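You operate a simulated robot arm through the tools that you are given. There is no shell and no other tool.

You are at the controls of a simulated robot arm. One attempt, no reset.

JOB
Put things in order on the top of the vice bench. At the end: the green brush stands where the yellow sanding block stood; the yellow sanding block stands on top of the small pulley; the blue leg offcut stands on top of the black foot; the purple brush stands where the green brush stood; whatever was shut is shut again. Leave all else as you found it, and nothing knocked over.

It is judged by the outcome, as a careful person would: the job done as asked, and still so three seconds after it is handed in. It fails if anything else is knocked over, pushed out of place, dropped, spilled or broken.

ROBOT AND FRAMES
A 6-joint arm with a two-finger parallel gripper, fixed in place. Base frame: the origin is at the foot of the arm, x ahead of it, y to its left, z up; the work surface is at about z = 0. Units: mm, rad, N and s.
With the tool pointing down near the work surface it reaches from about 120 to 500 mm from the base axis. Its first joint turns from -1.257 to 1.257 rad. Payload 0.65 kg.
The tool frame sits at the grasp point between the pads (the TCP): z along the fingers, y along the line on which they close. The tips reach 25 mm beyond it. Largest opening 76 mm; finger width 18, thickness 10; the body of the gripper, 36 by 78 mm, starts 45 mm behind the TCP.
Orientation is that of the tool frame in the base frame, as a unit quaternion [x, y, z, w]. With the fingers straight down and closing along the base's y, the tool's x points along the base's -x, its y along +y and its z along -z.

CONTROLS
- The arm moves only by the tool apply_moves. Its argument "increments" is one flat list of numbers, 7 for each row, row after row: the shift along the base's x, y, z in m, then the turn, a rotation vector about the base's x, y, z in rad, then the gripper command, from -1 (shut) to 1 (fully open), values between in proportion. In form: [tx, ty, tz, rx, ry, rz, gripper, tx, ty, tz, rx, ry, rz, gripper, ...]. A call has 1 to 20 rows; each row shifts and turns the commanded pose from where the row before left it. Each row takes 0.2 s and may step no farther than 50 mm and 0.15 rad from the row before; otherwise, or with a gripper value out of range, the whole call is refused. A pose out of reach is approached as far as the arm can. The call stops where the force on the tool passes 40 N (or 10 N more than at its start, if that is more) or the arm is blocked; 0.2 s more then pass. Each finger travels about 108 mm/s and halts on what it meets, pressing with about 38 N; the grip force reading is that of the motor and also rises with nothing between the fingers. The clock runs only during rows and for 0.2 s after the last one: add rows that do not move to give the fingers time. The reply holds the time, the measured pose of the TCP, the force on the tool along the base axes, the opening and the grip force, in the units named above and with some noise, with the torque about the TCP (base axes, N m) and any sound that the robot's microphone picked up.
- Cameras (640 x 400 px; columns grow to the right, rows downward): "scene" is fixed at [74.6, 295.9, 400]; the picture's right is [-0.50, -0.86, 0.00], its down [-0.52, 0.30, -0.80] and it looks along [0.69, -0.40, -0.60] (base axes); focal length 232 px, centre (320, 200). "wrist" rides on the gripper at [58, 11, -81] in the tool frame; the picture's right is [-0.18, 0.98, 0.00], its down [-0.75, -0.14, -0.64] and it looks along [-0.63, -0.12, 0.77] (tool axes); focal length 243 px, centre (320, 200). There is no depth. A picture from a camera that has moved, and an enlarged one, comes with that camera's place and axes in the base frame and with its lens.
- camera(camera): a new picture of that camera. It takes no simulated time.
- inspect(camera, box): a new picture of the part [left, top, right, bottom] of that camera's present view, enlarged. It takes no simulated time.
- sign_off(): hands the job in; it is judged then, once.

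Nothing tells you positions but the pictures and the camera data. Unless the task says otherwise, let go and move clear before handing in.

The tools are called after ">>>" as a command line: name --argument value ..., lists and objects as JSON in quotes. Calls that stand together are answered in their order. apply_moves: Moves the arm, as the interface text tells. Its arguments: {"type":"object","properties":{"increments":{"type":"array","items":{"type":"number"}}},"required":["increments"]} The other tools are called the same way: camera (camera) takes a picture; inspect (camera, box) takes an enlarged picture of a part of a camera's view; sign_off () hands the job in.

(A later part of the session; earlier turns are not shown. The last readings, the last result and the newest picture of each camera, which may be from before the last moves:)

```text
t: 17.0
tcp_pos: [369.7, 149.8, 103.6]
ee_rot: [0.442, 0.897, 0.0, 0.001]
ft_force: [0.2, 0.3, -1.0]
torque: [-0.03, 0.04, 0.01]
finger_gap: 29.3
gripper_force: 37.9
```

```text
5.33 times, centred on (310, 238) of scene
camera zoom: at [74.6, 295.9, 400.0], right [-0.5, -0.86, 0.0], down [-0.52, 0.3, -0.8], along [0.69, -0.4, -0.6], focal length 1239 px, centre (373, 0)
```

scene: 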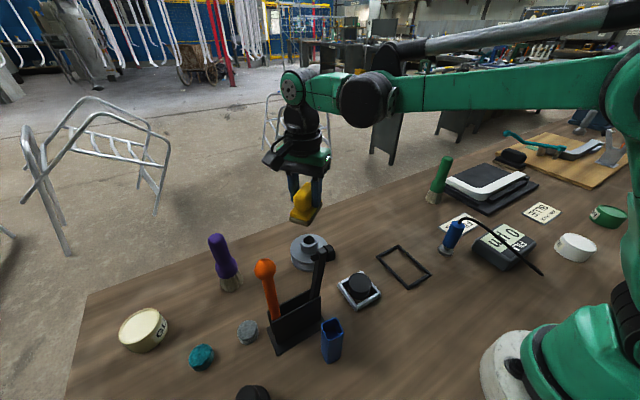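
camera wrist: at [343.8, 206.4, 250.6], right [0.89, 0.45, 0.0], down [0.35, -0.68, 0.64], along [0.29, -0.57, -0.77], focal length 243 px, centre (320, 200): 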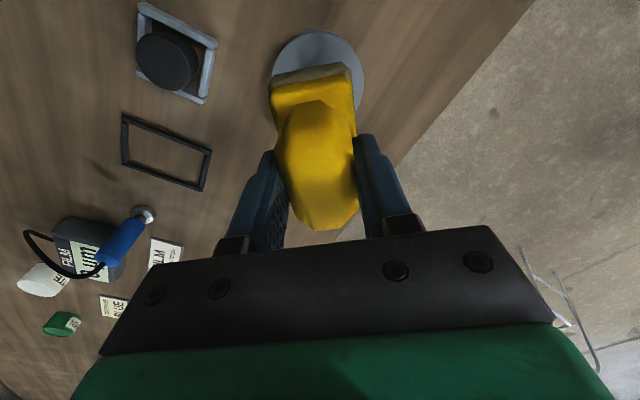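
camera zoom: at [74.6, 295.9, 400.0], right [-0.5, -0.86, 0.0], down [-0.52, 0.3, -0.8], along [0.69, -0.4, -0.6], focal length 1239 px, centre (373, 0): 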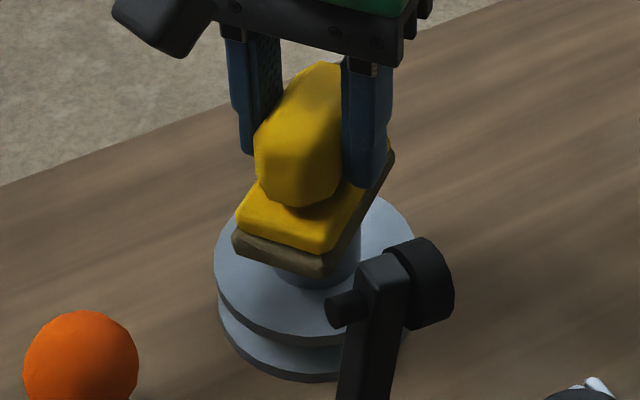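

>>> apply_moves --increments '[0, 0.001, -0.0015, 0, 0, 0, -1, 0, 0, -0.0015, 0, 0, 0, -1, 0, 0, 0, 0, 0, 0, -1]'

>>> apply_moves --increments '[0, 0, -0.0015, 0, 0, 0, -1, 0, 0, 0, 0, 0, 0, -1]'

```text
t: 17.8
tcp_pos: [369.7, 151.0, 99.8]
ee_rot: [0.442, 0.897, 0.0, 0.0]
ft_force: [0.1, -0.4, -1.0]
torque: [0.02, -0.02, 0.01]
finger_gap: 29.4
gripper_force: 38.2
```

```text
t: 18.4
tcp_pos: [369.5, 150.8, 99.4]
ee_rot: [0.442, 0.897, 0.0, 0.001]
ft_force: [-0.2, 0.3, 4.7]
torque: [-0.01, 0.02, 0.01]
finger_gap: 29.7
gripper_force: 38.0
```

Contact registered (about 5 N) exactly at the expected height, so the block rests on the hub. I'll open and back off upward.

>>> apply_moves --increments '[0, 0, 0, 0, 0, 0, -0.1, 0, 0, 0, 0, 0, 0, 0.2, 0, 0, 0, 0, 0, 0, 0.6, 0, 0, 0, 0, 0, 0, 0.6]'

>>> inspect --camera "scene" --box '[280, 200, 340, 275]'

>>> inspect --camera "wrist" --box '[220, 0, 420, 200]'

```text
t: 19.4
tcp_pos: [369.2, 152.1, 99.1]
ee_rot: [0.442, 0.897, -0.001, 0.001]
ft_force: [0.0, -0.3, 0.3]
torque: [0.02, 0.01, -0.02]
finger_gap: 60.9
gripper_force: 0.1
```

```text
5.33 times, centred on (310, 238) of scene
camera zoom: at [74.6, 295.9, 400.0], right [-0.5, -0.86, 0.0], down [-0.52, 0.3, -0.8], along [0.69, -0.4, -0.6], focal length 1239 px, centre (373, 0)
```

zoom: 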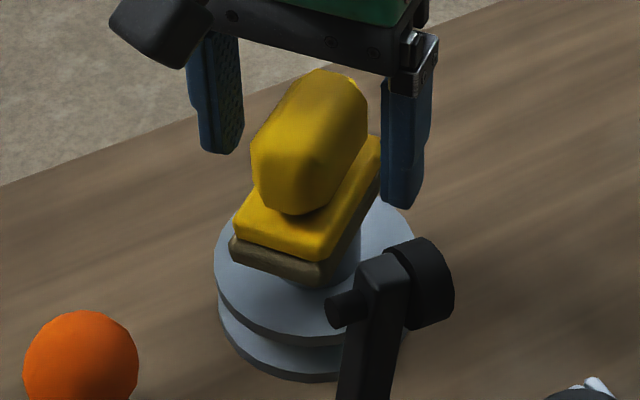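

```text
2.00 times, centred on (320, 100) of wrist
camera zoom: at [342.2, 204.8, 180.0], right [0.89, 0.45, 0.0], down [0.35, -0.68, 0.64], along [0.29, -0.57, -0.77], focal length 485 px, centre (320, 400)
```

zoom: 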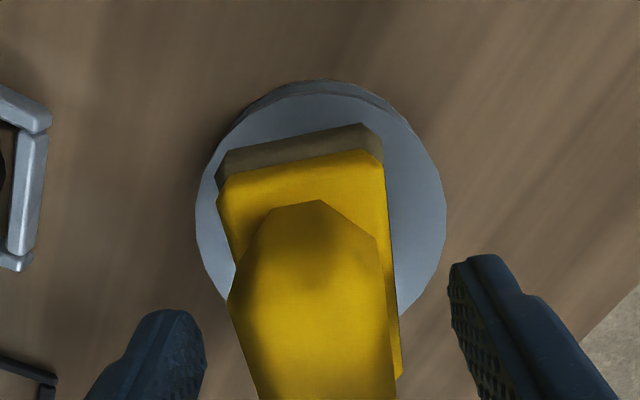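

The block sits flat and centred on the pulley. I'll lift clear and swing to view the purple brush, staying well above the orange-handled tool (about 193 mm tall).

>>> apply_moves --increments '[0, 0, 0.02, 0, 0, 0, 0.6, 0, 0, 0.03, 0, 0, 0, 0.6, 0, 0, 0.035, 0, 0, 0, 1, 0, 0, 0.035, 0, 0, 0, 1, -0.008, 0.003, 0.015, 0, 0, 0.145, 1, -0.008, 0.003, 0.015, 0, 0, 0.145, 1, -0.008, 0.003, 0.015, 0, 0, 0.145, 1, -0.008, 0.003, 0.005, 0, 0, 0.145, 1, -0.008, 0.003, 0.005, 0, 0, 0.145, 1, -0.008, 0.003, 0.005, 0, 0, 0.145, 1, -0.008, 0.003, 0.005, 0, 0, 0.145, 1, -0.008, 0.003, 0, 0, 0, 0.145, 1, -0.008, 0.003, 0, 0, 0, 0.145, 1, -0.008, 0.003, 0, 0, 0, 0.145, 1, -0.008, 0.003, 0, 0, 0, 0.145, 1]'

>>> camera --camera "wrist"

>>> camera --camera "scene"

```text
t: 22.6
tcp_pos: [281.4, 183.9, 282.5]
ee_rot: [-0.336, 0.942, 0.0, 0.0]
ft_force: [-0.3, 0.0, 0.9]
torque: [-0.02, -0.02, 0.02]
finger_gap: 76.4
gripper_force: 0.0
```

```text
taken
camera wrist: at [228.7, 157.1, 363.9], right [-0.48, 0.88, 0.0], down [0.67, 0.37, 0.64], along [0.56, 0.31, -0.77], focal length 243 px, centre (320, 200)
```

wrist: 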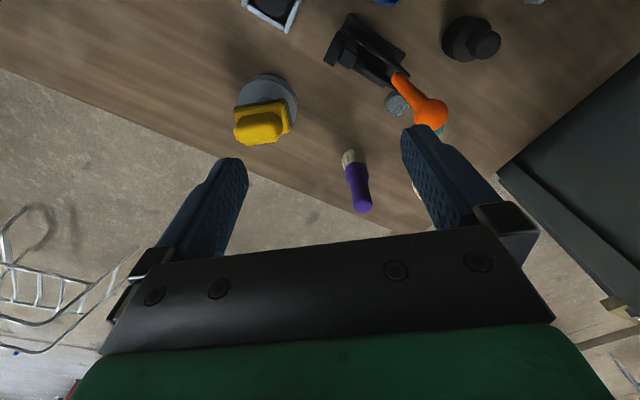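

```text
taken
```

scene: 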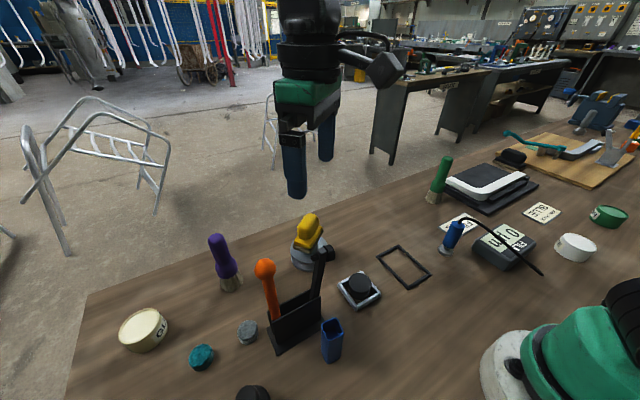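

>>> inspect --camera "wrist" --box '[310, 130, 410, 230]'

>>> inspect --camera "wrist" --box '[220, 60, 310, 160]'

>>> inspect --camera "scene" --box '[280, 200, 350, 280]'

```text
4.00 times, centred on (360, 180) of wrist
camera zoom: at [228.7, 157.1, 363.9], right [-0.48, 0.88, 0.0], down [0.67, 0.37, 0.64], along [0.56, 0.31, -0.77], focal length 970 px, centre (160, 280)
```

zoom: 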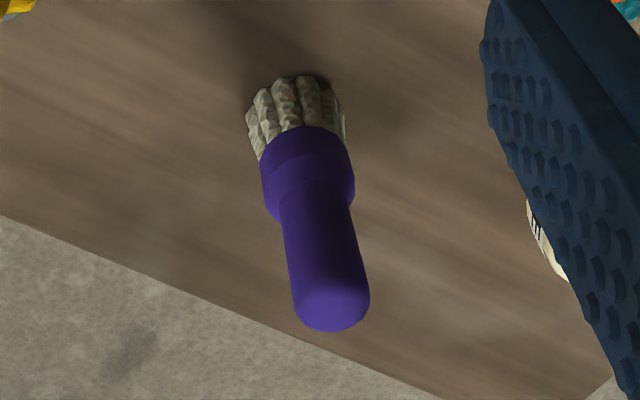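

```text
4.00 times, centred on (265, 110) of wrist
camera zoom: at [228.7, 157.1, 363.9], right [-0.48, 0.88, 0.0], down [0.67, 0.37, 0.64], along [0.56, 0.31, -0.77], focal length 970 px, centre (540, 560)
```

zoom: 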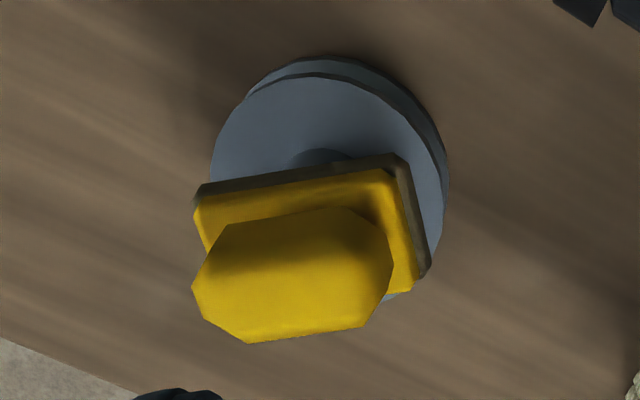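

```text
5.00 times, centred on (315, 240) of scene
camera zoom: at [74.6, 295.9, 400.0], right [-0.5, -0.86, 0.0], down [-0.52, 0.3, -0.8], along [0.69, -0.4, -0.6], focal length 1161 px, centre (345, 0)
```

zoom: 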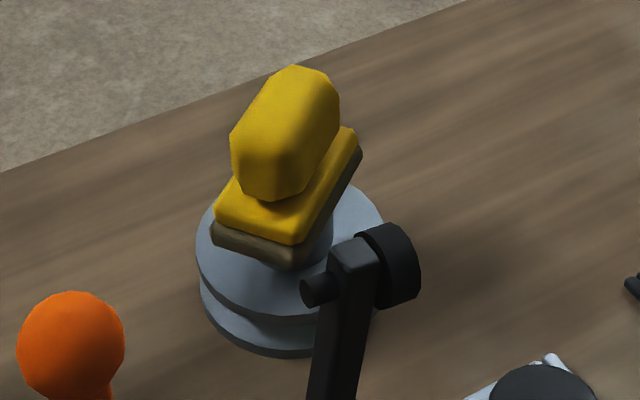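

The block is stable on the pulley. The purple brush stands at about (388,310), close to the reach limit. Next I'll go to the green brush first.

>>> apply_moves --increments '[0.003, -0.0374, -0.008, 0, 0, -0.127, 1, 0.003, -0.0374, -0.008, 0, 0, -0.127, 1, 0.003, -0.0374, -0.008, 0, 0, -0.127, 1, 0.003, -0.0374, -0.008, 0, 0, -0.127, 1, 0.003, -0.0374, -0.008, 0, 0, -0.127, 1, 0.003, -0.0374, -0.008, 0, 0, -0.127, 1, 0.003, -0.0374, -0.008, 0, 0, -0.127, 1, 0.003, -0.0374, -0.008, 0, 0, -0.127, 1, 0.003, -0.0374, -0.008, 0, 0, -0.127, 1, 0.003, -0.0374, -0.008, 0, 0, -0.127, 1, 0, 0, 0, 0, 0, 0, 1]'

>>> camera --camera "wrist"

>>> inspect --camera "wrist" --box '[270, 100, 370, 260]'

```text
t: 25.0
tcp_pos: [311.1, -188.9, 204.9]
ee_rot: [0.291, 0.957, 0.0, 0.002]
ft_force: [0.3, -0.4, -0.5]
torque: [0.0, -0.03, -0.01]
finger_gap: 75.9
gripper_force: 0.1
```

```text
taken
camera wrist: at [268.4, -145.6, 284.4], right [0.7, 0.71, 0.0], down [0.55, -0.54, 0.64], along [0.46, -0.45, -0.77], focal length 243 px, centre (320, 200)
```

wrist: 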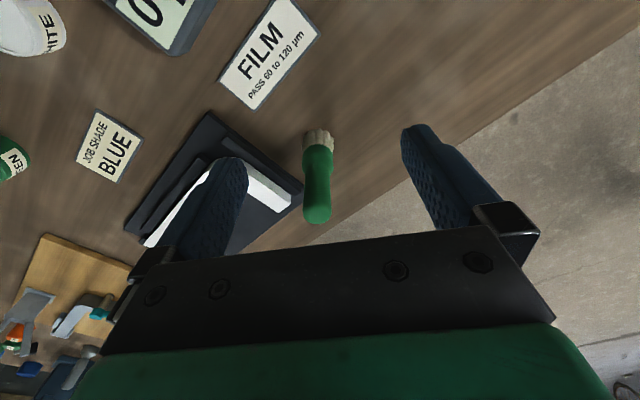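

```text
2.50 times, centred on (320, 180) of wrist
camera zoom: at [268.4, -145.6, 284.4], right [0.7, 0.71, 0.0], down [0.55, -0.54, 0.64], along [0.46, -0.45, -0.77], focal length 606 px, centre (320, 250)
```

zoom: 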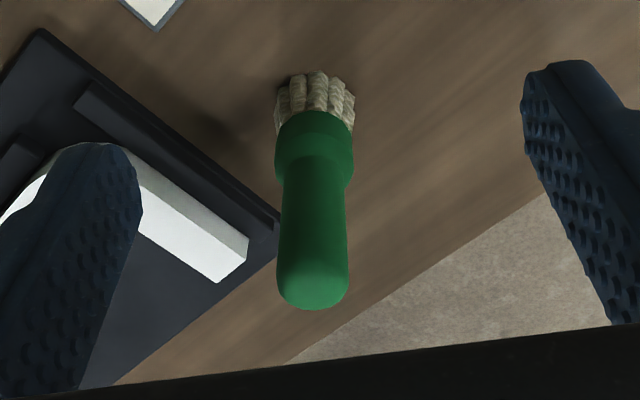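

Green brush axis comes out at (370,-248), about 134 mm tall, with the handle above z≈65. I'll move above it, fingers straddling tangentially.

>>> apply_moves --increments '[0.0196, -0.0198, -0.003, 0, 0, 0, 1, 0.0196, -0.0198, -0.003, 0, 0, 0, 1, 0.0196, -0.0198, -0.003, 0, 0, 0, 1, 0, 0, 0, 0, 0, 0, 1, 0, 0, 0, 0, 0, 0, 1]'

>>> camera --camera "wrist"

>>> inspect --camera "scene" --box '[390, 100, 490, 220]'

```text
t: 26.2
tcp_pos: [369.6, -247.2, 194.0]
ee_rot: [0.291, 0.957, 0.0, 0.001]
ft_force: [-0.2, -0.3, 0.5]
torque: [0.0, 0.01, 0.02]
finger_gap: 75.9
gripper_force: 0.1
```

```text
taken
camera wrist: at [327.7, -204.4, 275.4], right [0.7, 0.71, 0.0], down [0.55, -0.54, 0.64], along [0.46, -0.45, -0.77], focal length 243 px, centre (320, 200)
```

wrist: 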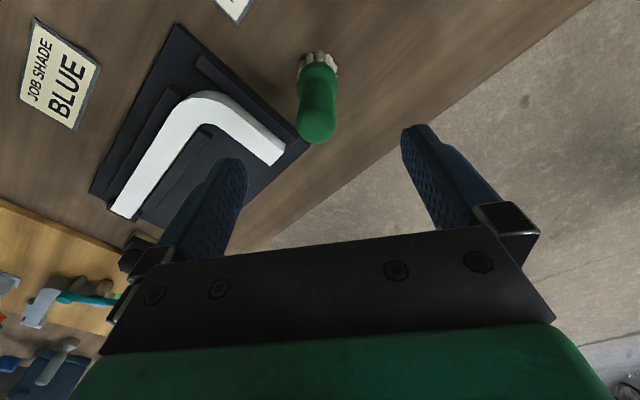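

```text
3.33 times, centred on (440, 160) of scene
camera zoom: at [74.6, 295.9, 400.0], right [-0.5, -0.86, 0.0], down [-0.52, 0.3, -0.8], along [0.69, -0.4, -0.6], focal length 774 px, centre (-80, 333)
```

zoom: 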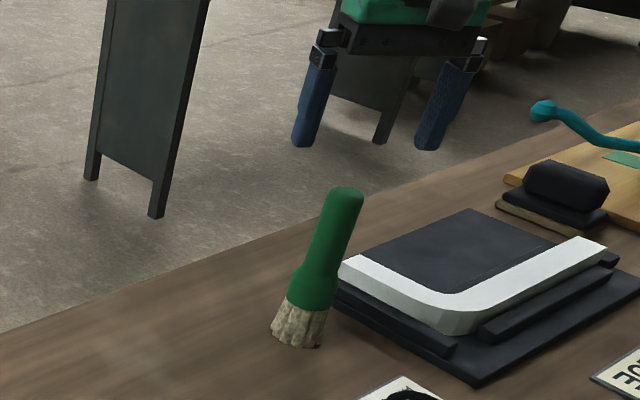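

>>> apply_moves --increments '[0, -0.0007, -0.03, 0, 0, 0, 1, 0, 0, -0.03, 0, 0, 0, 1, 0, 0, -0.02, 0, 0, 0, 1, 0, 0, -0.014, 0, 0, 0, 1, 0, 0, 0, 0, 0, 0, 1]'

>>> camera --camera "wrist"

>>> inspect --camera "scene" --box '[390, 100, 490, 220]'

```text
t: 27.4
tcp_pos: [370.0, -250.3, 101.3]
ee_rot: [0.291, 0.957, -0.001, 0.001]
ft_force: [0.0, -0.3, 0.2]
torque: [-0.02, 0.01, -0.02]
finger_gap: 76.0
gripper_force: 0.0
```

```text
taken
camera wrist: at [327.7, -207.3, 180.9], right [0.7, 0.71, 0.0], down [0.55, -0.54, 0.64], along [0.46, -0.45, -0.77], focal length 243 px, centre (320, 200)
```

wrist: 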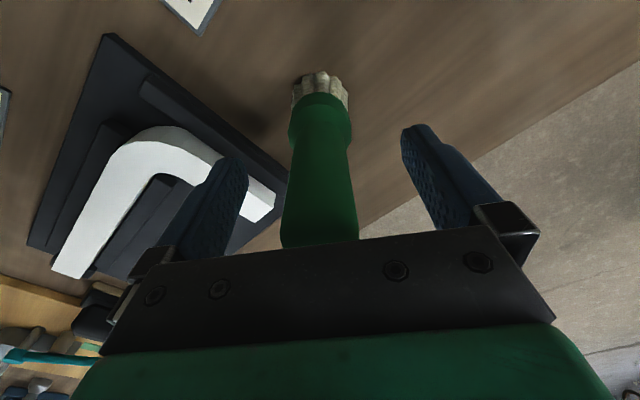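

```text
3.33 times, centred on (440, 160) of scene
camera zoom: at [74.6, 295.9, 400.0], right [-0.5, -0.86, 0.0], down [-0.52, 0.3, -0.8], along [0.69, -0.4, -0.6], focal length 774 px, centre (-80, 333)
```

zoom: 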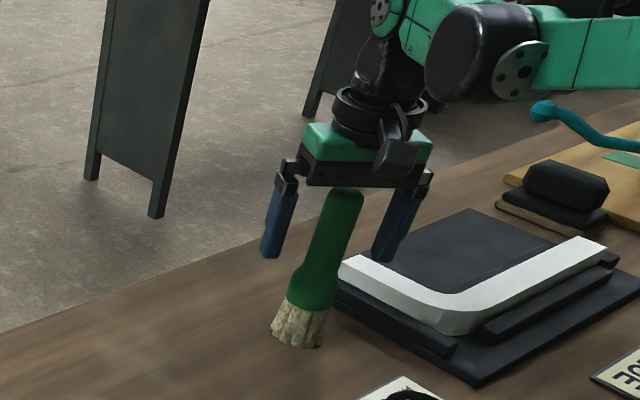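

>>> apply_moves --increments '[0.0002, 0.0018, 0, 0, 0, 0, 0.4, 0, 0, 0, 0, 0, 0, 0.0, 0, 0, 0, 0, 0, 0, -0.2, 0, 0, 0, 0, 0, 0, -0.3, 0, 0, 0, 0, 0, 0, -0.4, 0, 0, 0, 0, 0, 0, -1, 0, 0, 0, 0, 0, 0, -1, 0, 0, 0, 0, 0, 0, -1]'

>>> camera --camera "wrist"

>>> inspect --camera "scene" --box '[390, 100, 490, 220]'

```text
t: 29.2
tcp_pos: [370.0, -249.4, 100.8]
ee_rot: [0.291, 0.957, 0.0, 0.001]
ft_force: [-0.5, -0.3, -0.3]
torque: [-0.01, 0.0, 0.0]
finger_gap: 25.4
gripper_force: 37.9
```

```text
taken
camera wrist: at [327.6, -205.7, 181.2], right [0.7, 0.71, 0.0], down [0.55, -0.54, 0.64], along [0.46, -0.45, -0.77], focal length 243 px, centre (320, 200)
```

wrist: 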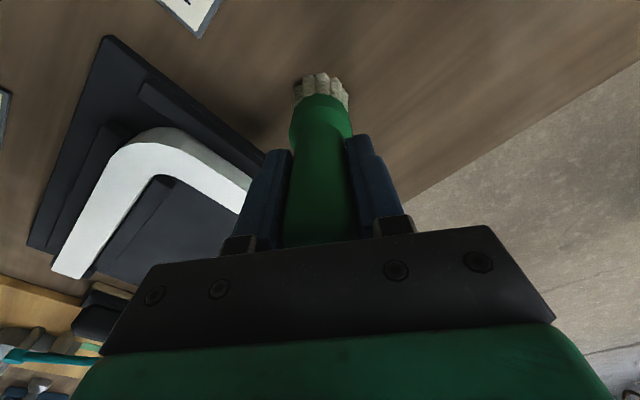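

```text
3.33 times, centred on (440, 160) of scene
camera zoom: at [74.6, 295.9, 400.0], right [-0.5, -0.86, 0.0], down [-0.52, 0.3, -0.8], along [0.69, -0.4, -0.6], focal length 774 px, centre (-80, 333)
```

zoom: 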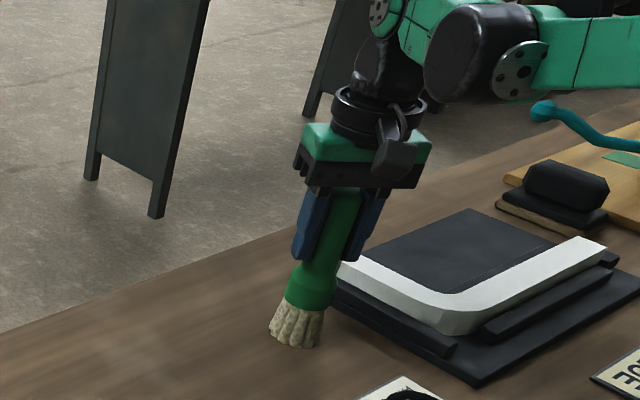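

The green brush is gripped firmly. I'll lift it 50 mm, carry it 120 mm along +y to the block's old spot (370,-128.5), and stop just above the bench.

>>> apply_moves --increments '[0, 0, 0.015, 0, 0, 0, -1, 0, 0, 0.02, 0, 0, 0, -1, 0, 0, 0.015, 0, 0, 0, -1, 0, 0.02, 0, 0, 0, 0, -1, 0, 0.03, 0, 0, 0, 0, -1, 0, 0.03, 0, 0, 0, 0, -1, 0, 0.025, 0, 0, 0, 0, -1, 0, 0.0155, 0, 0, 0, 0, -1, 0, 0, -0.02, 0, 0, 0, -1, 0, 0, -0.015, 0, 0, 0, -1, 0, 0, -0.008, 0, 0, 0, -1, 0, 0, 0, 0, 0, 0, -1, 0, 0, 0, 0, 0, 0, -1]'

>>> camera --camera "wrist"

>>> inspect --camera "scene" --box '[360, 130, 460, 230]'

```text
t: 32.0
tcp_pos: [370.1, -127.9, 109.3]
ee_rot: [0.291, 0.957, 0.0, 0.001]
ft_force: [0.0, 0.0, -0.6]
torque: [-0.03, -0.01, -0.05]
finger_gap: 25.5
gripper_force: 38.2
```

```text
taken
camera wrist: at [328.0, -85.3, 189.5], right [0.7, 0.71, 0.0], down [0.55, -0.54, 0.64], along [0.46, -0.45, -0.77], focal length 243 px, centre (320, 200)
```

wrist: 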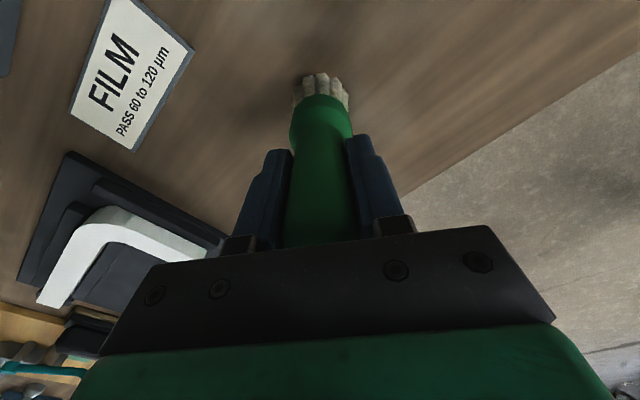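

```text
4.00 times, centred on (410, 180) of scene
camera zoom: at [74.6, 295.9, 400.0], right [-0.5, -0.86, 0.0], down [-0.52, 0.3, -0.8], along [0.69, -0.4, -0.6], focal length 929 px, centre (-40, 280)
```

zoom: 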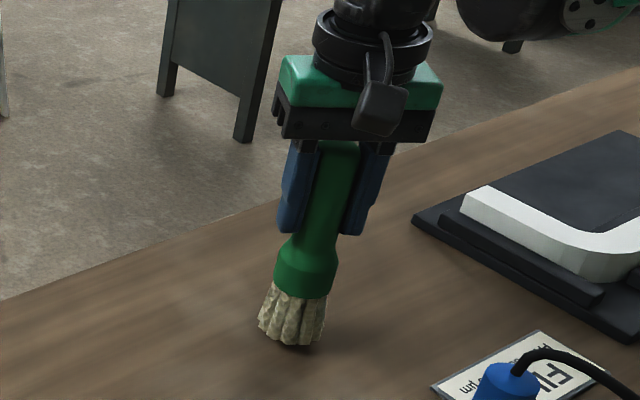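

It's hanging about 8 mm above the bench over the right spot. Lowering in small steps to feel the contact.

>>> apply_moves --increments '[0, 0, -0.004, 0, 0, 0, -1, 0, 0, -0.002, 0, 0, 0, -1, 0, 0, 0, 0, 0, 0, -1]'

>>> apply_moves --increments '[0, 0, -0.001, 0, 0, 0, -1, 0, 0, 0, 0, 0, 0, -1]'

>>> apply_moves --increments '[0, 0, -0.001, 0, 0, 0, -1, 0, 0, 0, 0, 0, 0, -1]'

```text
t: 32.8
tcp_pos: [371.5, -127.5, 104.0]
ee_rot: [0.29, 0.957, -0.001, 0.001]
ft_force: [-0.1, 0.7, -0.6]
torque: [0.02, 0.0, -0.01]
finger_gap: 25.5
gripper_force: 37.3
```

```text
t: 33.4
tcp_pos: [371.5, -126.6, 101.6]
ee_rot: [0.291, 0.957, -0.001, 0.001]
ft_force: [-0.2, -0.2, -1.3]
torque: [0.0, -0.01, 0.02]
finger_gap: 25.4
gripper_force: 37.7
```

```text
t: 34.0
tcp_pos: [369.8, -128.5, 101.8]
ee_rot: [0.291, 0.957, 0.0, 0.001]
ft_force: [0.6, -0.3, -1.3]
torque: [0.02, 0.02, 0.02]
finger_gap: 25.2
gripper_force: 38.3
```

>>> apply_moves --increments '[0, 0, -0.001, 0, 0, 0, -1, 0, 0, 0, 0, 0, 0, -1]'

>>> apply_moves --increments '[0, 0, -0.0007, 0, 0, 0, -1, 0, 0, 0, 0, 0, 0, -1]'

```text
t: 34.6
tcp_pos: [369.4, -127.1, 99.1]
ee_rot: [0.291, 0.957, 0.001, 0.001]
ft_force: [0.8, 1.3, 33.8]
torque: [-0.12, -0.09, -0.01]
finger_gap: 25.2
gripper_force: 37.1
```

```text
t: 35.2
tcp_pos: [370.6, -127.5, 99.6]
ee_rot: [0.29, 0.957, 0.0, 0.002]
ft_force: [2.1, 2.0, 33.1]
torque: [0.15, -0.01, -0.01]
finger_gap: 25.2
gripper_force: 38.3
```

Firm contact now (33 N), a bit more than needed; I'll back off about 1 mm to relieve it before opening.

>>> apply_moves --increments '[0, 0, 0.0008, 0, 0, 0, -1, 0, 0, 0, 0, 0, 0, -1]'

>>> apply_moves --increments '[0, 0, 0.0005, 0, 0, 0, -1, 0, 0, 0, 0, 0, 0, -1]'

>>> inspect --camera "scene" --box '[360, 130, 460, 230]'

```text
t: 35.8
tcp_pos: [369.6, -128.4, 100.3]
ee_rot: [0.291, 0.957, 0.0, 0.001]
ft_force: [-0.1, 0.3, -0.9]
torque: [-0.01, 0.01, 0.02]
finger_gap: 25.2
gripper_force: 38.1
```

```text
t: 36.4
tcp_pos: [369.1, -127.4, 101.4]
ee_rot: [0.291, 0.957, 0.0, 0.001]
ft_force: [0.9, -0.1, -1.3]
torque: [-0.03, -0.01, 0.02]
finger_gap: 24.9
gripper_force: 37.9
```

```text
4.00 times, centred on (410, 180) of scene
camera zoom: at [74.6, 295.9, 400.0], right [-0.5, -0.86, 0.0], down [-0.52, 0.3, -0.8], along [0.69, -0.4, -0.6], focal length 929 px, centre (-40, 280)
```

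zoom: 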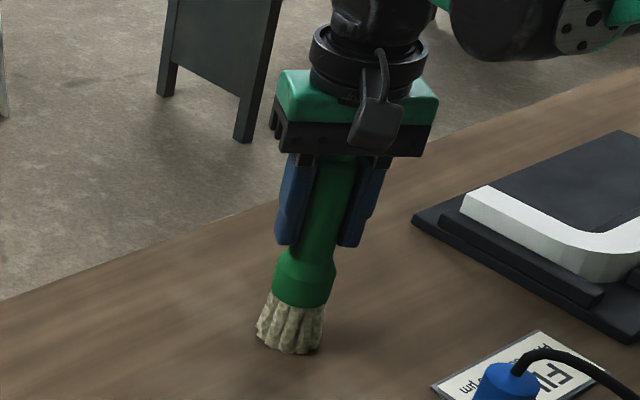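

>>> apply_moves --increments '[0, 0, -0.0005, 0, 0, 0, -1, 0, 0, 0, 0, 0, 0, -1, 0, 0, 0, 0, 0, 0, -0.3, 0, 0, 0, 0, 0, 0, -0.2, 0, 0, 0, 0, 0, 0, 0.1, 0, 0, 0, 0, 0, 0, 0.5, 0, 0, 0, 0, 0, 0, 1, 0, 0, 0, 0, 0, 0, 1]'

>>> camera --camera "wrist"

>>> inspect --camera "scene" --box '[360, 130, 460, 230]'

```text
t: 38.2
tcp_pos: [369.8, -126.8, 99.8]
ee_rot: [0.291, 0.957, -0.001, 0.0]
ft_force: [-0.6, 0.8, -1.0]
torque: [0.01, -0.01, 0.03]
finger_gap: 75.9
gripper_force: 0.0
```

```text
taken
camera wrist: at [327.5, -85.1, 180.7], right [0.7, 0.71, 0.0], down [0.55, -0.54, 0.64], along [0.46, -0.45, -0.77], focal length 243 px, centre (320, 200)
```

wrist: 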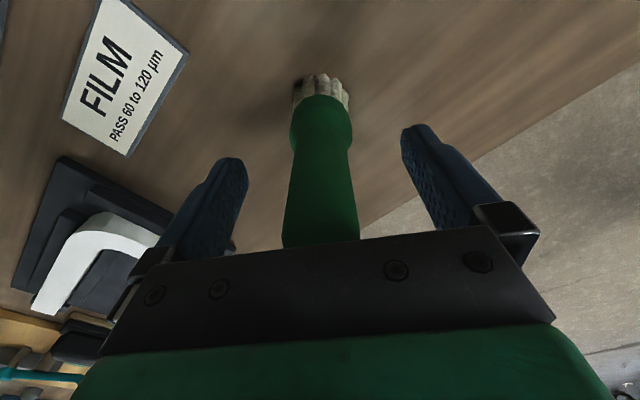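

```text
4.00 times, centred on (410, 180) of scene
camera zoom: at [74.6, 295.9, 400.0], right [-0.5, -0.86, 0.0], down [-0.52, 0.3, -0.8], along [0.69, -0.4, -0.6], focal length 929 px, centre (-40, 280)
```

zoom: 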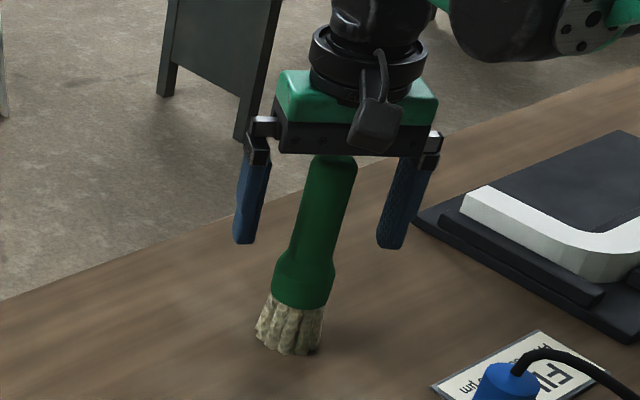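

The green brush stands freely on the block's old spot. I'll go straight up and then across towards the purple brush, staying at a high level and at an inner radius first.

>>> apply_moves --increments '[0, 0, 0.02, 0, 0, 0, 1, 0, 0, 0.035, 0, 0, 0, 1, 0, 0, 0.045, 0, 0, 0, 1, -0.0034, 0.0395, 0.002, 0, 0, 0.1264, 1, -0.0034, 0.0395, 0.002, 0, 0, 0.1264, 1, -0.0034, 0.0395, 0.002, 0, 0, 0.1264, 1, -0.0034, 0.0395, 0.002, 0, 0, 0.1264, 1, -0.0034, 0.0395, 0.002, 0, 0, 0.1264, 1, -0.0034, 0.0395, 0.002, 0, 0, 0.1264, 1, -0.0034, 0.0395, 0.002, 0, 0, 0.1264, 1, -0.0034, 0.0395, 0.002, 0, 0, 0.1264, 1, -0.0034, 0.0395, 0.002, 0, 0, 0.1264, 1, -0.0034, 0.0395, 0.002, 0, 0, 0.1264, 1, 0, 0, 0, 0, 0, 0, 1]'

>>> camera --camera "wrist"

>>> camera --camera "scene"

```text
t: 41.2
tcp_pos: [334.7, 268.8, 218.7]
ee_rot: [-0.331, 0.944, 0.0, 0.0]
ft_force: [0.5, -0.3, 0.1]
torque: [0.0, 0.01, 0.02]
finger_gap: 76.1
gripper_force: 0.1
```

```text
taken
camera wrist: at [281.7, 240.8, 298.5], right [-0.47, 0.88, 0.0], down [0.68, 0.36, 0.64], along [0.57, 0.3, -0.77], focal length 243 px, centre (320, 200)
```

wrist: 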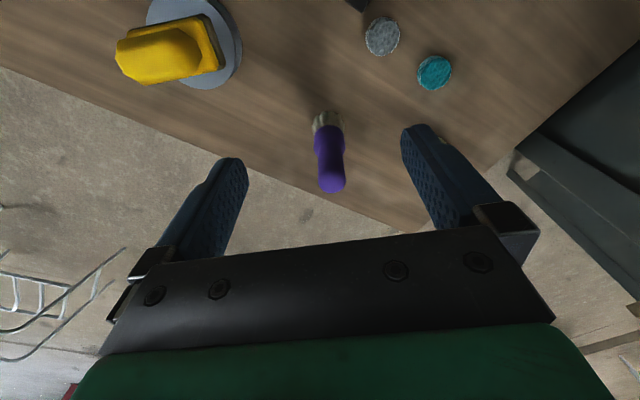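

```text
taken
```

scene: 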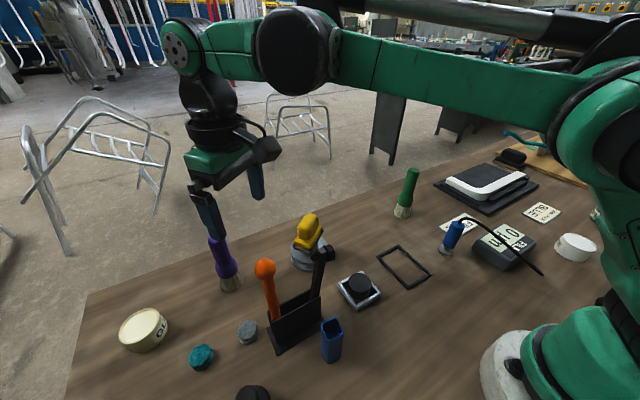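

>>> inspect --camera "wrist" --box '[280, 90, 380, 210]'

>>> inspect --camera "scene" --box '[370, 150, 450, 230]'

```text
3.33 times, centred on (330, 150) of wrist
camera zoom: at [281.7, 240.8, 298.5], right [-0.47, 0.88, 0.0], down [0.68, 0.36, 0.64], along [0.57, 0.3, -0.77], focal length 809 px, centre (287, 367)
```

zoom: 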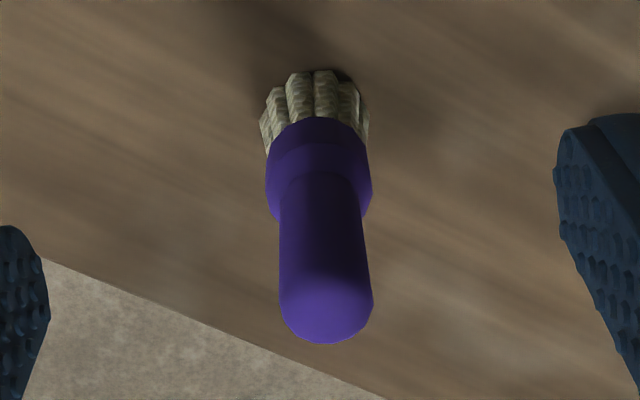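

```text
5.00 times, centred on (410, 190) of scene
camera zoom: at [74.6, 296.0, 400.0], right [-0.5, -0.86, 0.0], down [-0.52, 0.3, -0.8], along [0.69, -0.4, -0.6], focal length 1161 px, centre (-130, 250)
```

zoom: 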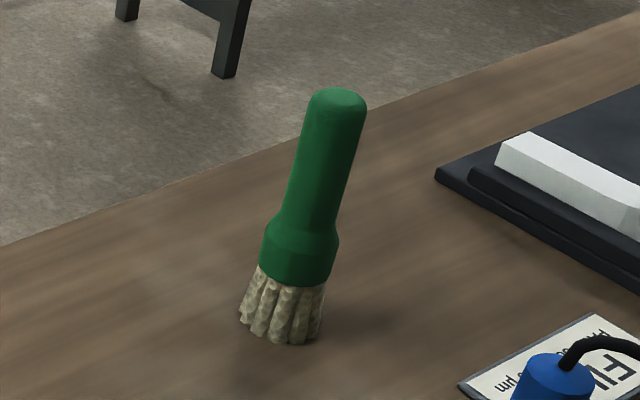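

Purple brush axis is about (389.7,310.2), 125 mm tall, at radius 498. I'll move outward over it at the present height and see whether the arm gets there.

>>> apply_moves --increments '[0.018, 0.0136, -0.005, 0, 0, 0, 1, 0.018, 0.0136, -0.005, 0, 0, 0, 1, 0.018, 0.0136, -0.005, 0, 0, 0, 1, 0, 0, 0, 0, 0, 0, 1, 0, 0, 0, 0, 0, 0, 1]'

>>> camera --camera "wrist"

>>> camera --camera "scene"

```text
t: 42.4
tcp_pos: [366.5, 291.9, 191.6]
ee_rot: [-0.33, 0.944, 0.001, 0.001]
ft_force: [0.2, -0.6, 0.1]
torque: [0.04, 0.02, 0.01]
finger_gap: 76.0
gripper_force: 0.0
out of reach, approached as far as the arm can: row 2, 3
```

```text
taken
camera wrist: at [315.5, 264.7, 271.9], right [-0.47, 0.88, 0.0], down [0.68, 0.36, 0.64], along [0.57, 0.3, -0.77], focal length 243 px, centre (320, 200)
```

wrist: 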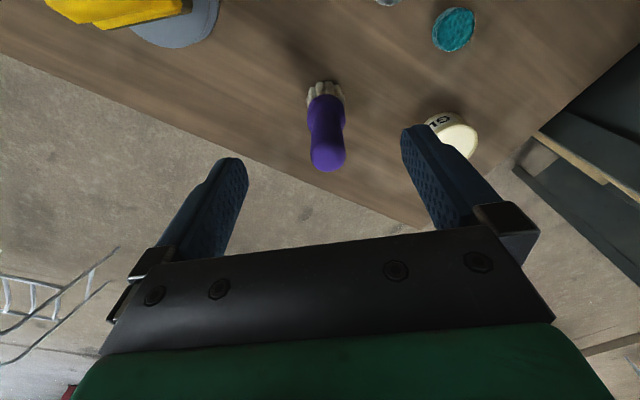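

```text
taken
```

scene: 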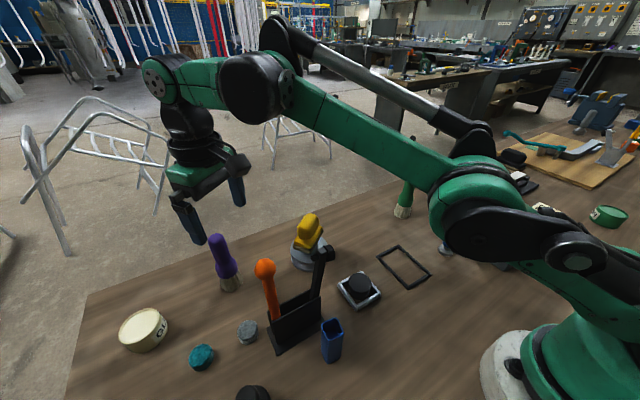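

At this height the arm stops at radius 468, about 30 mm short, but it is aligned tangentially. Reach grows lower down, so I'll descend with the fingers straddling the handle and watch how far out it gets.

>>> apply_moves --increments '[0, 0, -0.02, 0, 0, 0, 1, 0, 0, -0.02, 0, 0, 0, 1, 0, 0, 0, 0, 0, 0, 1]'

>>> inspect --camera "scene" --box '[140, 130, 300, 310]'

>>> camera --camera "wrist"

```text
t: 43.2
tcp_pos: [369.1, 291.4, 152.6]
ee_rot: [-0.33, 0.944, 0.0, 0.001]
ft_force: [0.5, 0.1, -0.2]
torque: [0.0, 0.0, -0.02]
finger_gap: 75.9
gripper_force: 0.1
```

```text
2.22 times, centred on (220, 220) of scene
camera zoom: at [74.6, 295.9, 400.0], right [-0.5, -0.86, 0.0], down [-0.52, 0.3, -0.8], along [0.69, -0.4, -0.6], focal length 516 px, centre (542, 156)
```

zoom: 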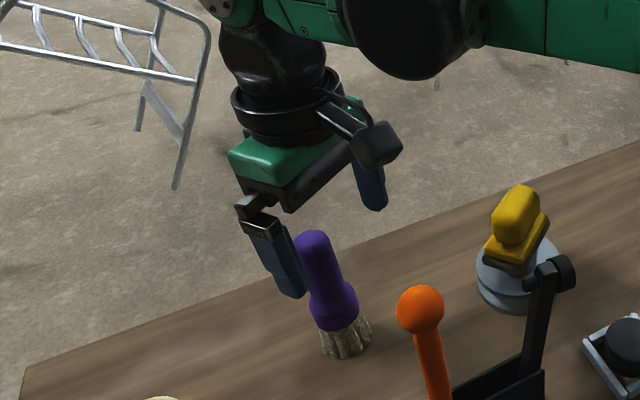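

```text
taken
camera wrist: at [316.0, 264.7, 231.9], right [-0.47, 0.88, 0.0], down [0.68, 0.36, 0.64], along [0.57, 0.3, -0.77], focal length 243 px, centre (320, 200)
```

wrist: 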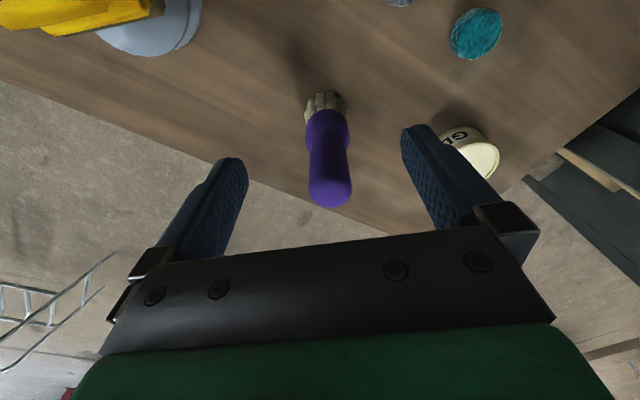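

>>> apply_moves --increments '[0, 0, -0.02, 0, 0, 0, 1, 0, 0, -0.02, 0, 0, 0, 1, 0, 0, -0.017, 0, 0, 0, 1, 0, 0, 0, 0, 0, 0, 1]'

>>> camera --camera "wrist"

>>> inspect --camera "scene" --box '[140, 130, 300, 310]'

```text
t: 44.2
tcp_pos: [369.2, 290.7, 95.2]
ee_rot: [-0.331, 0.944, 0.001, 0.001]
ft_force: [0.0, 0.2, -0.4]
torque: [0.02, -0.01, 0.03]
finger_gap: 76.3
gripper_force: 0.0
```

```text
taken
camera wrist: at [316.7, 263.3, 175.2], right [-0.47, 0.88, 0.0], down [0.68, 0.36, 0.64], along [0.57, 0.3, -0.77], focal length 243 px, centre (320, 200)
```

wrist: 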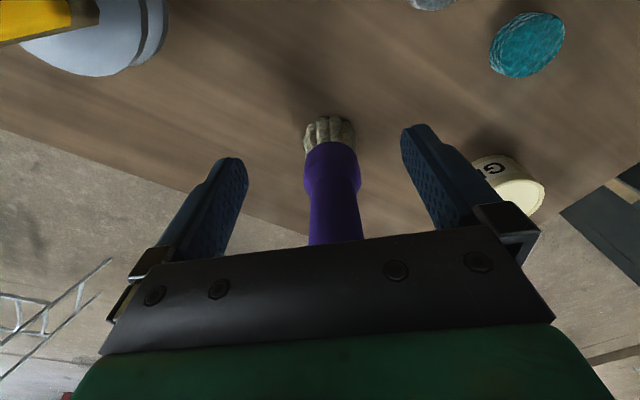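

```text
2.22 times, centred on (220, 220) of scene
camera zoom: at [74.6, 295.9, 400.0], right [-0.5, -0.86, 0.0], down [-0.52, 0.3, -0.8], along [0.69, -0.4, -0.6], focal length 516 px, centre (542, 156)
```

zoom: 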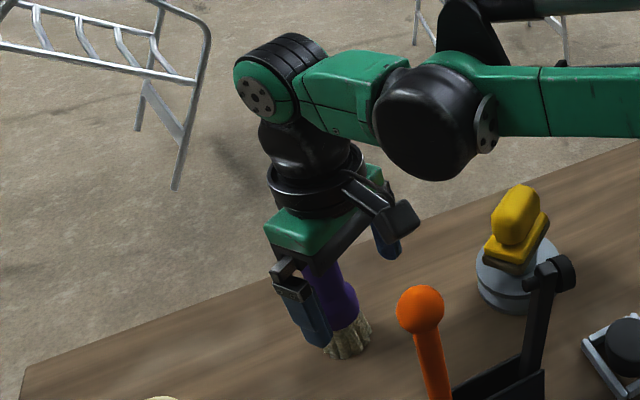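

>>> apply_moves --increments '[0.004, 0.0055, 0, 0, 0, 0, 1, 0.0055, 0.0048, 0, 0, 0, 0, 1, 0.0055, 0.0048, 0, 0, 0, 0, 1, 0.0055, 0.0047, 0, 0, 0, 0, 1, 0, 0, 0, 0, 0, 0, 1]'

>>> camera --camera "wrist"

>>> inspect --camera "scene" --box '[140, 130, 300, 310]'

```text
t: 45.4
tcp_pos: [388.2, 309.4, 95.5]
ee_rot: [-0.33, 0.944, 0.0, 0.001]
ft_force: [-0.2, -0.3, -0.1]
torque: [0.01, -0.01, 0.01]
finger_gap: 76.0
gripper_force: 0.0
```

```text
taken
camera wrist: at [335.6, 282.6, 174.9], right [-0.47, 0.88, 0.0], down [0.67, 0.36, 0.65], along [0.57, 0.3, -0.76], focal length 243 px, centre (320, 200)
```

wrist: 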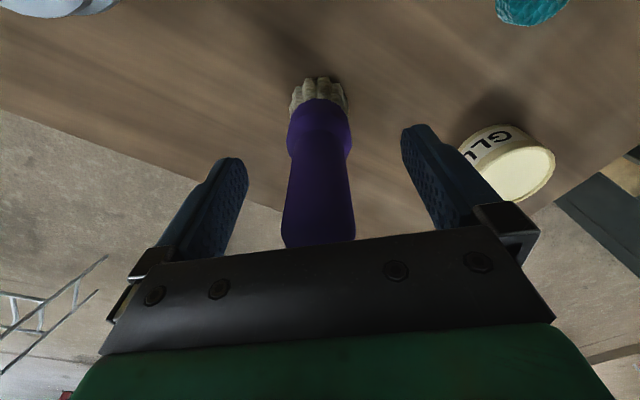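

```text
2.22 times, centred on (220, 220) of scene
camera zoom: at [74.6, 295.9, 400.0], right [-0.5, -0.86, 0.0], down [-0.52, 0.3, -0.8], along [0.69, -0.4, -0.6], focal length 516 px, centre (542, 156)
```

zoom: 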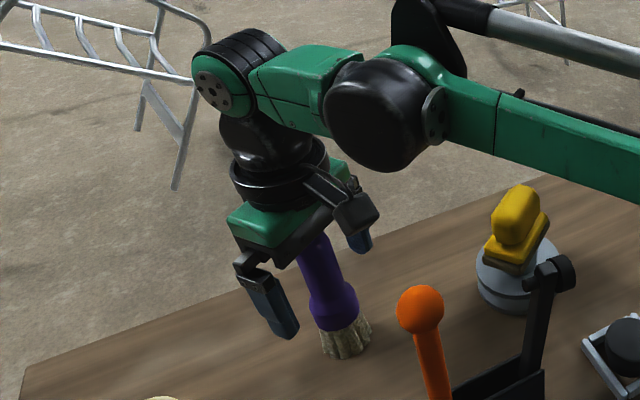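

It reached: the fingers straddle the purple handle just like with the green one. Closing gently.

>>> apply_moves --increments '[0, 0, 0, 0, 0, 0, 0.4, 0, 0, 0, 0, 0, 0, 0.0, 0, 0, 0, 0, 0, 0, -0.2, 0, 0, 0, 0, 0, 0, -0.3, 0, 0, 0, 0, 0, 0, -0.4, 0, 0, 0, 0, 0, 0, -1, 0, 0, 0, 0, 0, 0, -1, 0, 0, 0, 0, 0, 0, -1]'

>>> camera --camera "wrist"

>>> inspect --camera "scene" --box '[140, 130, 300, 310]'

```text
t: 47.2
tcp_pos: [387.4, 309.1, 94.5]
ee_rot: [-0.33, 0.944, 0.001, 0.002]
ft_force: [0.3, 0.2, 1.3]
torque: [0.02, 0.0, -0.04]
finger_gap: 25.3
gripper_force: 37.5
```

```text
taken
camera wrist: at [335.6, 282.5, 175.0], right [-0.47, 0.88, 0.0], down [0.67, 0.36, 0.65], along [0.57, 0.3, -0.76], focal length 243 px, centre (320, 200)
```

wrist: 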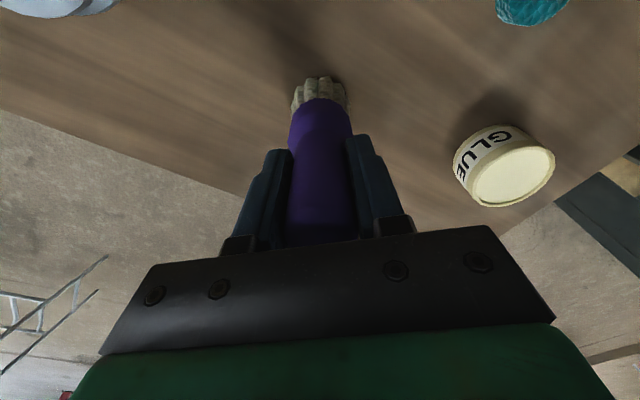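

```text
2.22 times, centred on (220, 220) of scene
camera zoom: at [74.6, 295.9, 400.0], right [-0.5, -0.86, 0.0], down [-0.52, 0.3, -0.8], along [0.69, -0.4, -0.6], focal length 516 px, centre (542, 156)
```

zoom: 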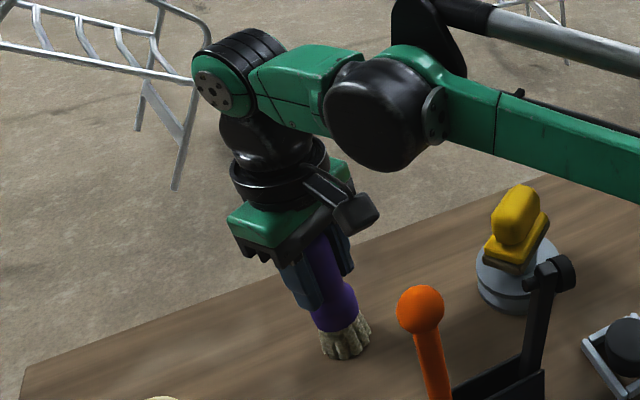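

The purple brush is gripped. I'll lift slightly, pull inward while rising, and get to carrying height.

>>> apply_moves --increments '[0, 0, 0.006, 0, 0, 0, -1, -0.004, -0.003, 0.012, 0, 0, 0, -1, -0.0065, -0.0055, 0.015, 0, 0, 0, -1, -0.0065, -0.0055, 0.015, 0, 0, 0, -1, -0.0065, -0.0055, 0.015, 0, 0, 0, -1, -0.0065, -0.0055, 0.015, 0, 0, 0, -1, 0.001, -0.018, 0.016, 0, 0, 0, -1, 0.001, -0.02, 0.016, 0, 0, 0, -1, 0.001, -0.02, 0.016, 0, 0, 0, -1, 0, 0, 0.01, 0, 0, 0, -1, 0, 0, 0, 0, 0, 0, -1]'

>>> camera --camera "scene"

>>> camera --camera "wrist"

```text
t: 49.6
tcp_pos: [357.7, 225.2, 231.0]
ee_rot: [-0.33, 0.944, 0.0, 0.001]
ft_force: [0.2, 0.4, -1.2]
torque: [0.01, -0.01, -0.01]
finger_gap: 25.2
gripper_force: 37.6
out of reach, approached as far as the arm can: row 1
```

```text
taken
```

scene: 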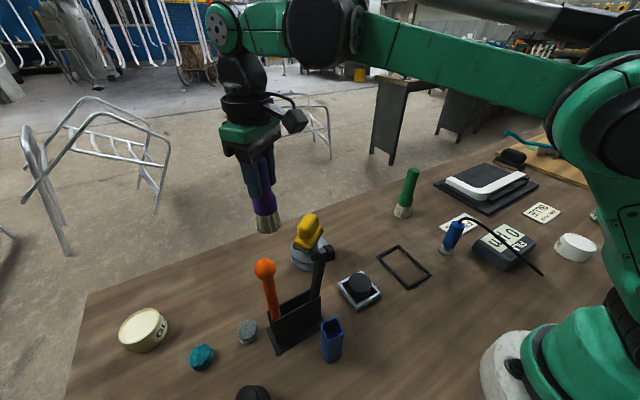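

```text
taken
camera wrist: at [306.1, 199.4, 311.2], right [-0.47, 0.88, 0.0], down [0.68, 0.36, 0.64], along [0.57, 0.3, -0.77], focal length 243 px, centre (320, 200)
```

wrist: 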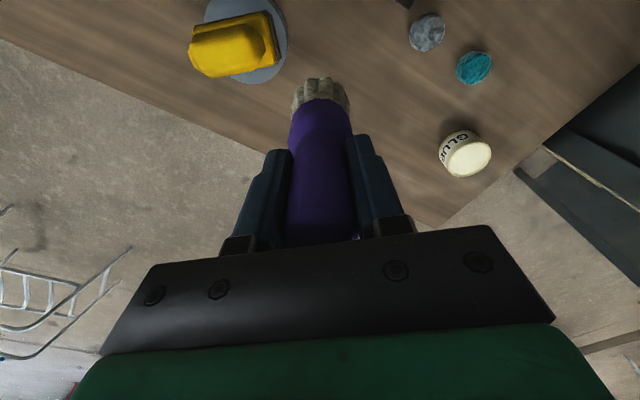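

>>> apply_moves --increments '[-0.0125, -0.0375, 0, 0, 0, -0.09, -1, -0.0125, -0.0375, 0, 0, 0, -0.09, -1, -0.0125, -0.0375, 0, 0, 0, -0.09, -1, -0.0125, -0.0375, 0, 0, 0, -0.09, -1, -0.0125, -0.0375, 0, 0, 0, -0.09, -1, -0.0125, -0.0375, 0, 0, 0, -0.09, -1, 0, -0.035, 0, 0, 0, -0.09, -1, 0, -0.035, 0, 0, 0, -0.09, -1, 0, -0.035, 0, 0, 0, -0.09, -1, 0, -0.035, 0, 0, 0, -0.09, -1, 0, -0.035, 0, 0, 0, -0.09, -1, 0.01, -0.01, -0.008, 0, 0, -0.09, -1, 0.01, -0.01, -0.008, 0, 0, -0.09, -1, 0.01, -0.01, -0.008, 0, 0, -0.09, -1, 0, 0, 0, 0, 0, 0, -1]'

>>> camera --camera "scene"

>>> camera --camera "wrist"

```text
t: 52.8
tcp_pos: [313.1, -205.9, 206.2]
ee_rot: [0.289, 0.957, -0.001, 0.001]
ft_force: [0.1, 0.5, -0.6]
torque: [0.0, -0.04, -0.01]
finger_gap: 25.3
gripper_force: 38.1
```

```text
taken
```

scene: 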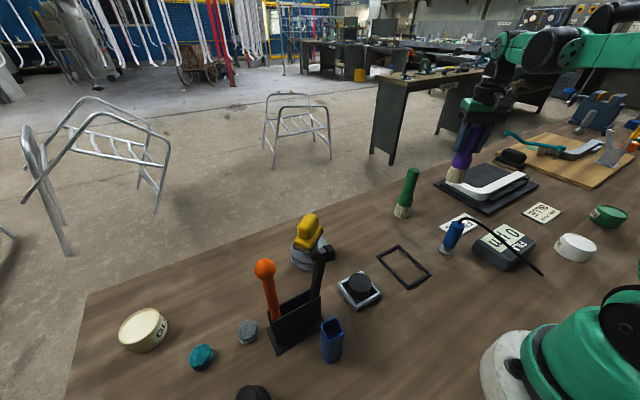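

```text
taken
camera wrist: at [270.8, -163.7, 287.1], right [0.7, 0.72, 0.0], down [0.55, -0.54, 0.64], along [0.46, -0.45, -0.77], focal length 243 px, centre (320, 200)
```

wrist: 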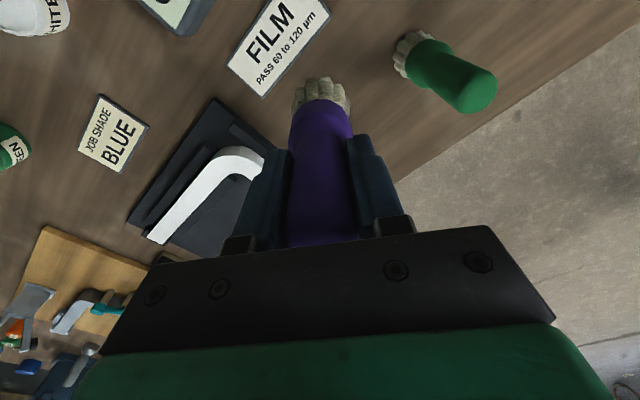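

Carried safely. Now outward to the green brush's old spot, and down to just above the bench.

>>> apply_moves --increments '[0.0184, -0.0139, -0.01, 0, 0, 0, -1, 0.0184, -0.0139, -0.01, 0, 0, 0, -1, 0.0184, -0.0139, -0.01, 0, 0, 0, -1, 0, 0, -0.02, 0, 0, 0, -1, 0, 0, -0.025, 0, 0, 0, -1, 0, 0, -0.02, 0, 0, 0, -1, 0, 0, 0, 0, 0, 0, -1, 0, 0, 0, 0, 0, 0, -1]'

>>> camera --camera "wrist"

>>> inspect --camera "scene" --box '[390, 110, 490, 220]'

```text
t: 54.6
tcp_pos: [371.0, -246.7, 112.5]
ee_rot: [0.288, 0.958, -0.001, 0.001]
ft_force: [-0.3, 0.0, -1.2]
torque: [0.04, 0.01, -0.02]
finger_gap: 25.4
gripper_force: 37.4
```

```text
taken
camera wrist: at [327.9, -204.8, 192.5], right [0.7, 0.72, 0.0], down [0.55, -0.53, 0.64], along [0.46, -0.45, -0.77], focal length 243 px, centre (320, 200)
```

wrist: 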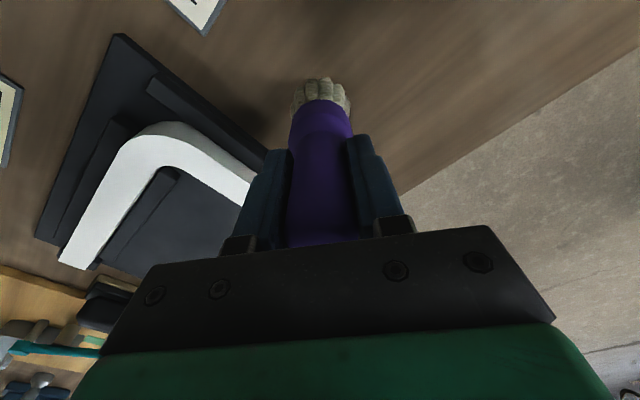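

```text
3.64 times, centred on (440, 165) of scene
camera zoom: at [74.6, 295.9, 400.0], right [-0.5, -0.86, 0.0], down [-0.52, 0.3, -0.8], along [0.69, -0.4, -0.6], focal length 845 px, centre (-116, 327)
```

zoom: 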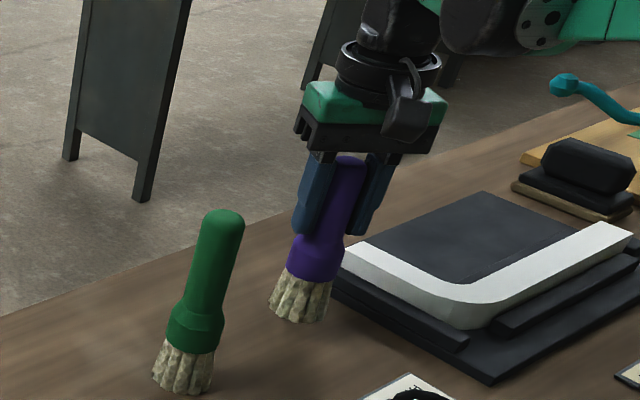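

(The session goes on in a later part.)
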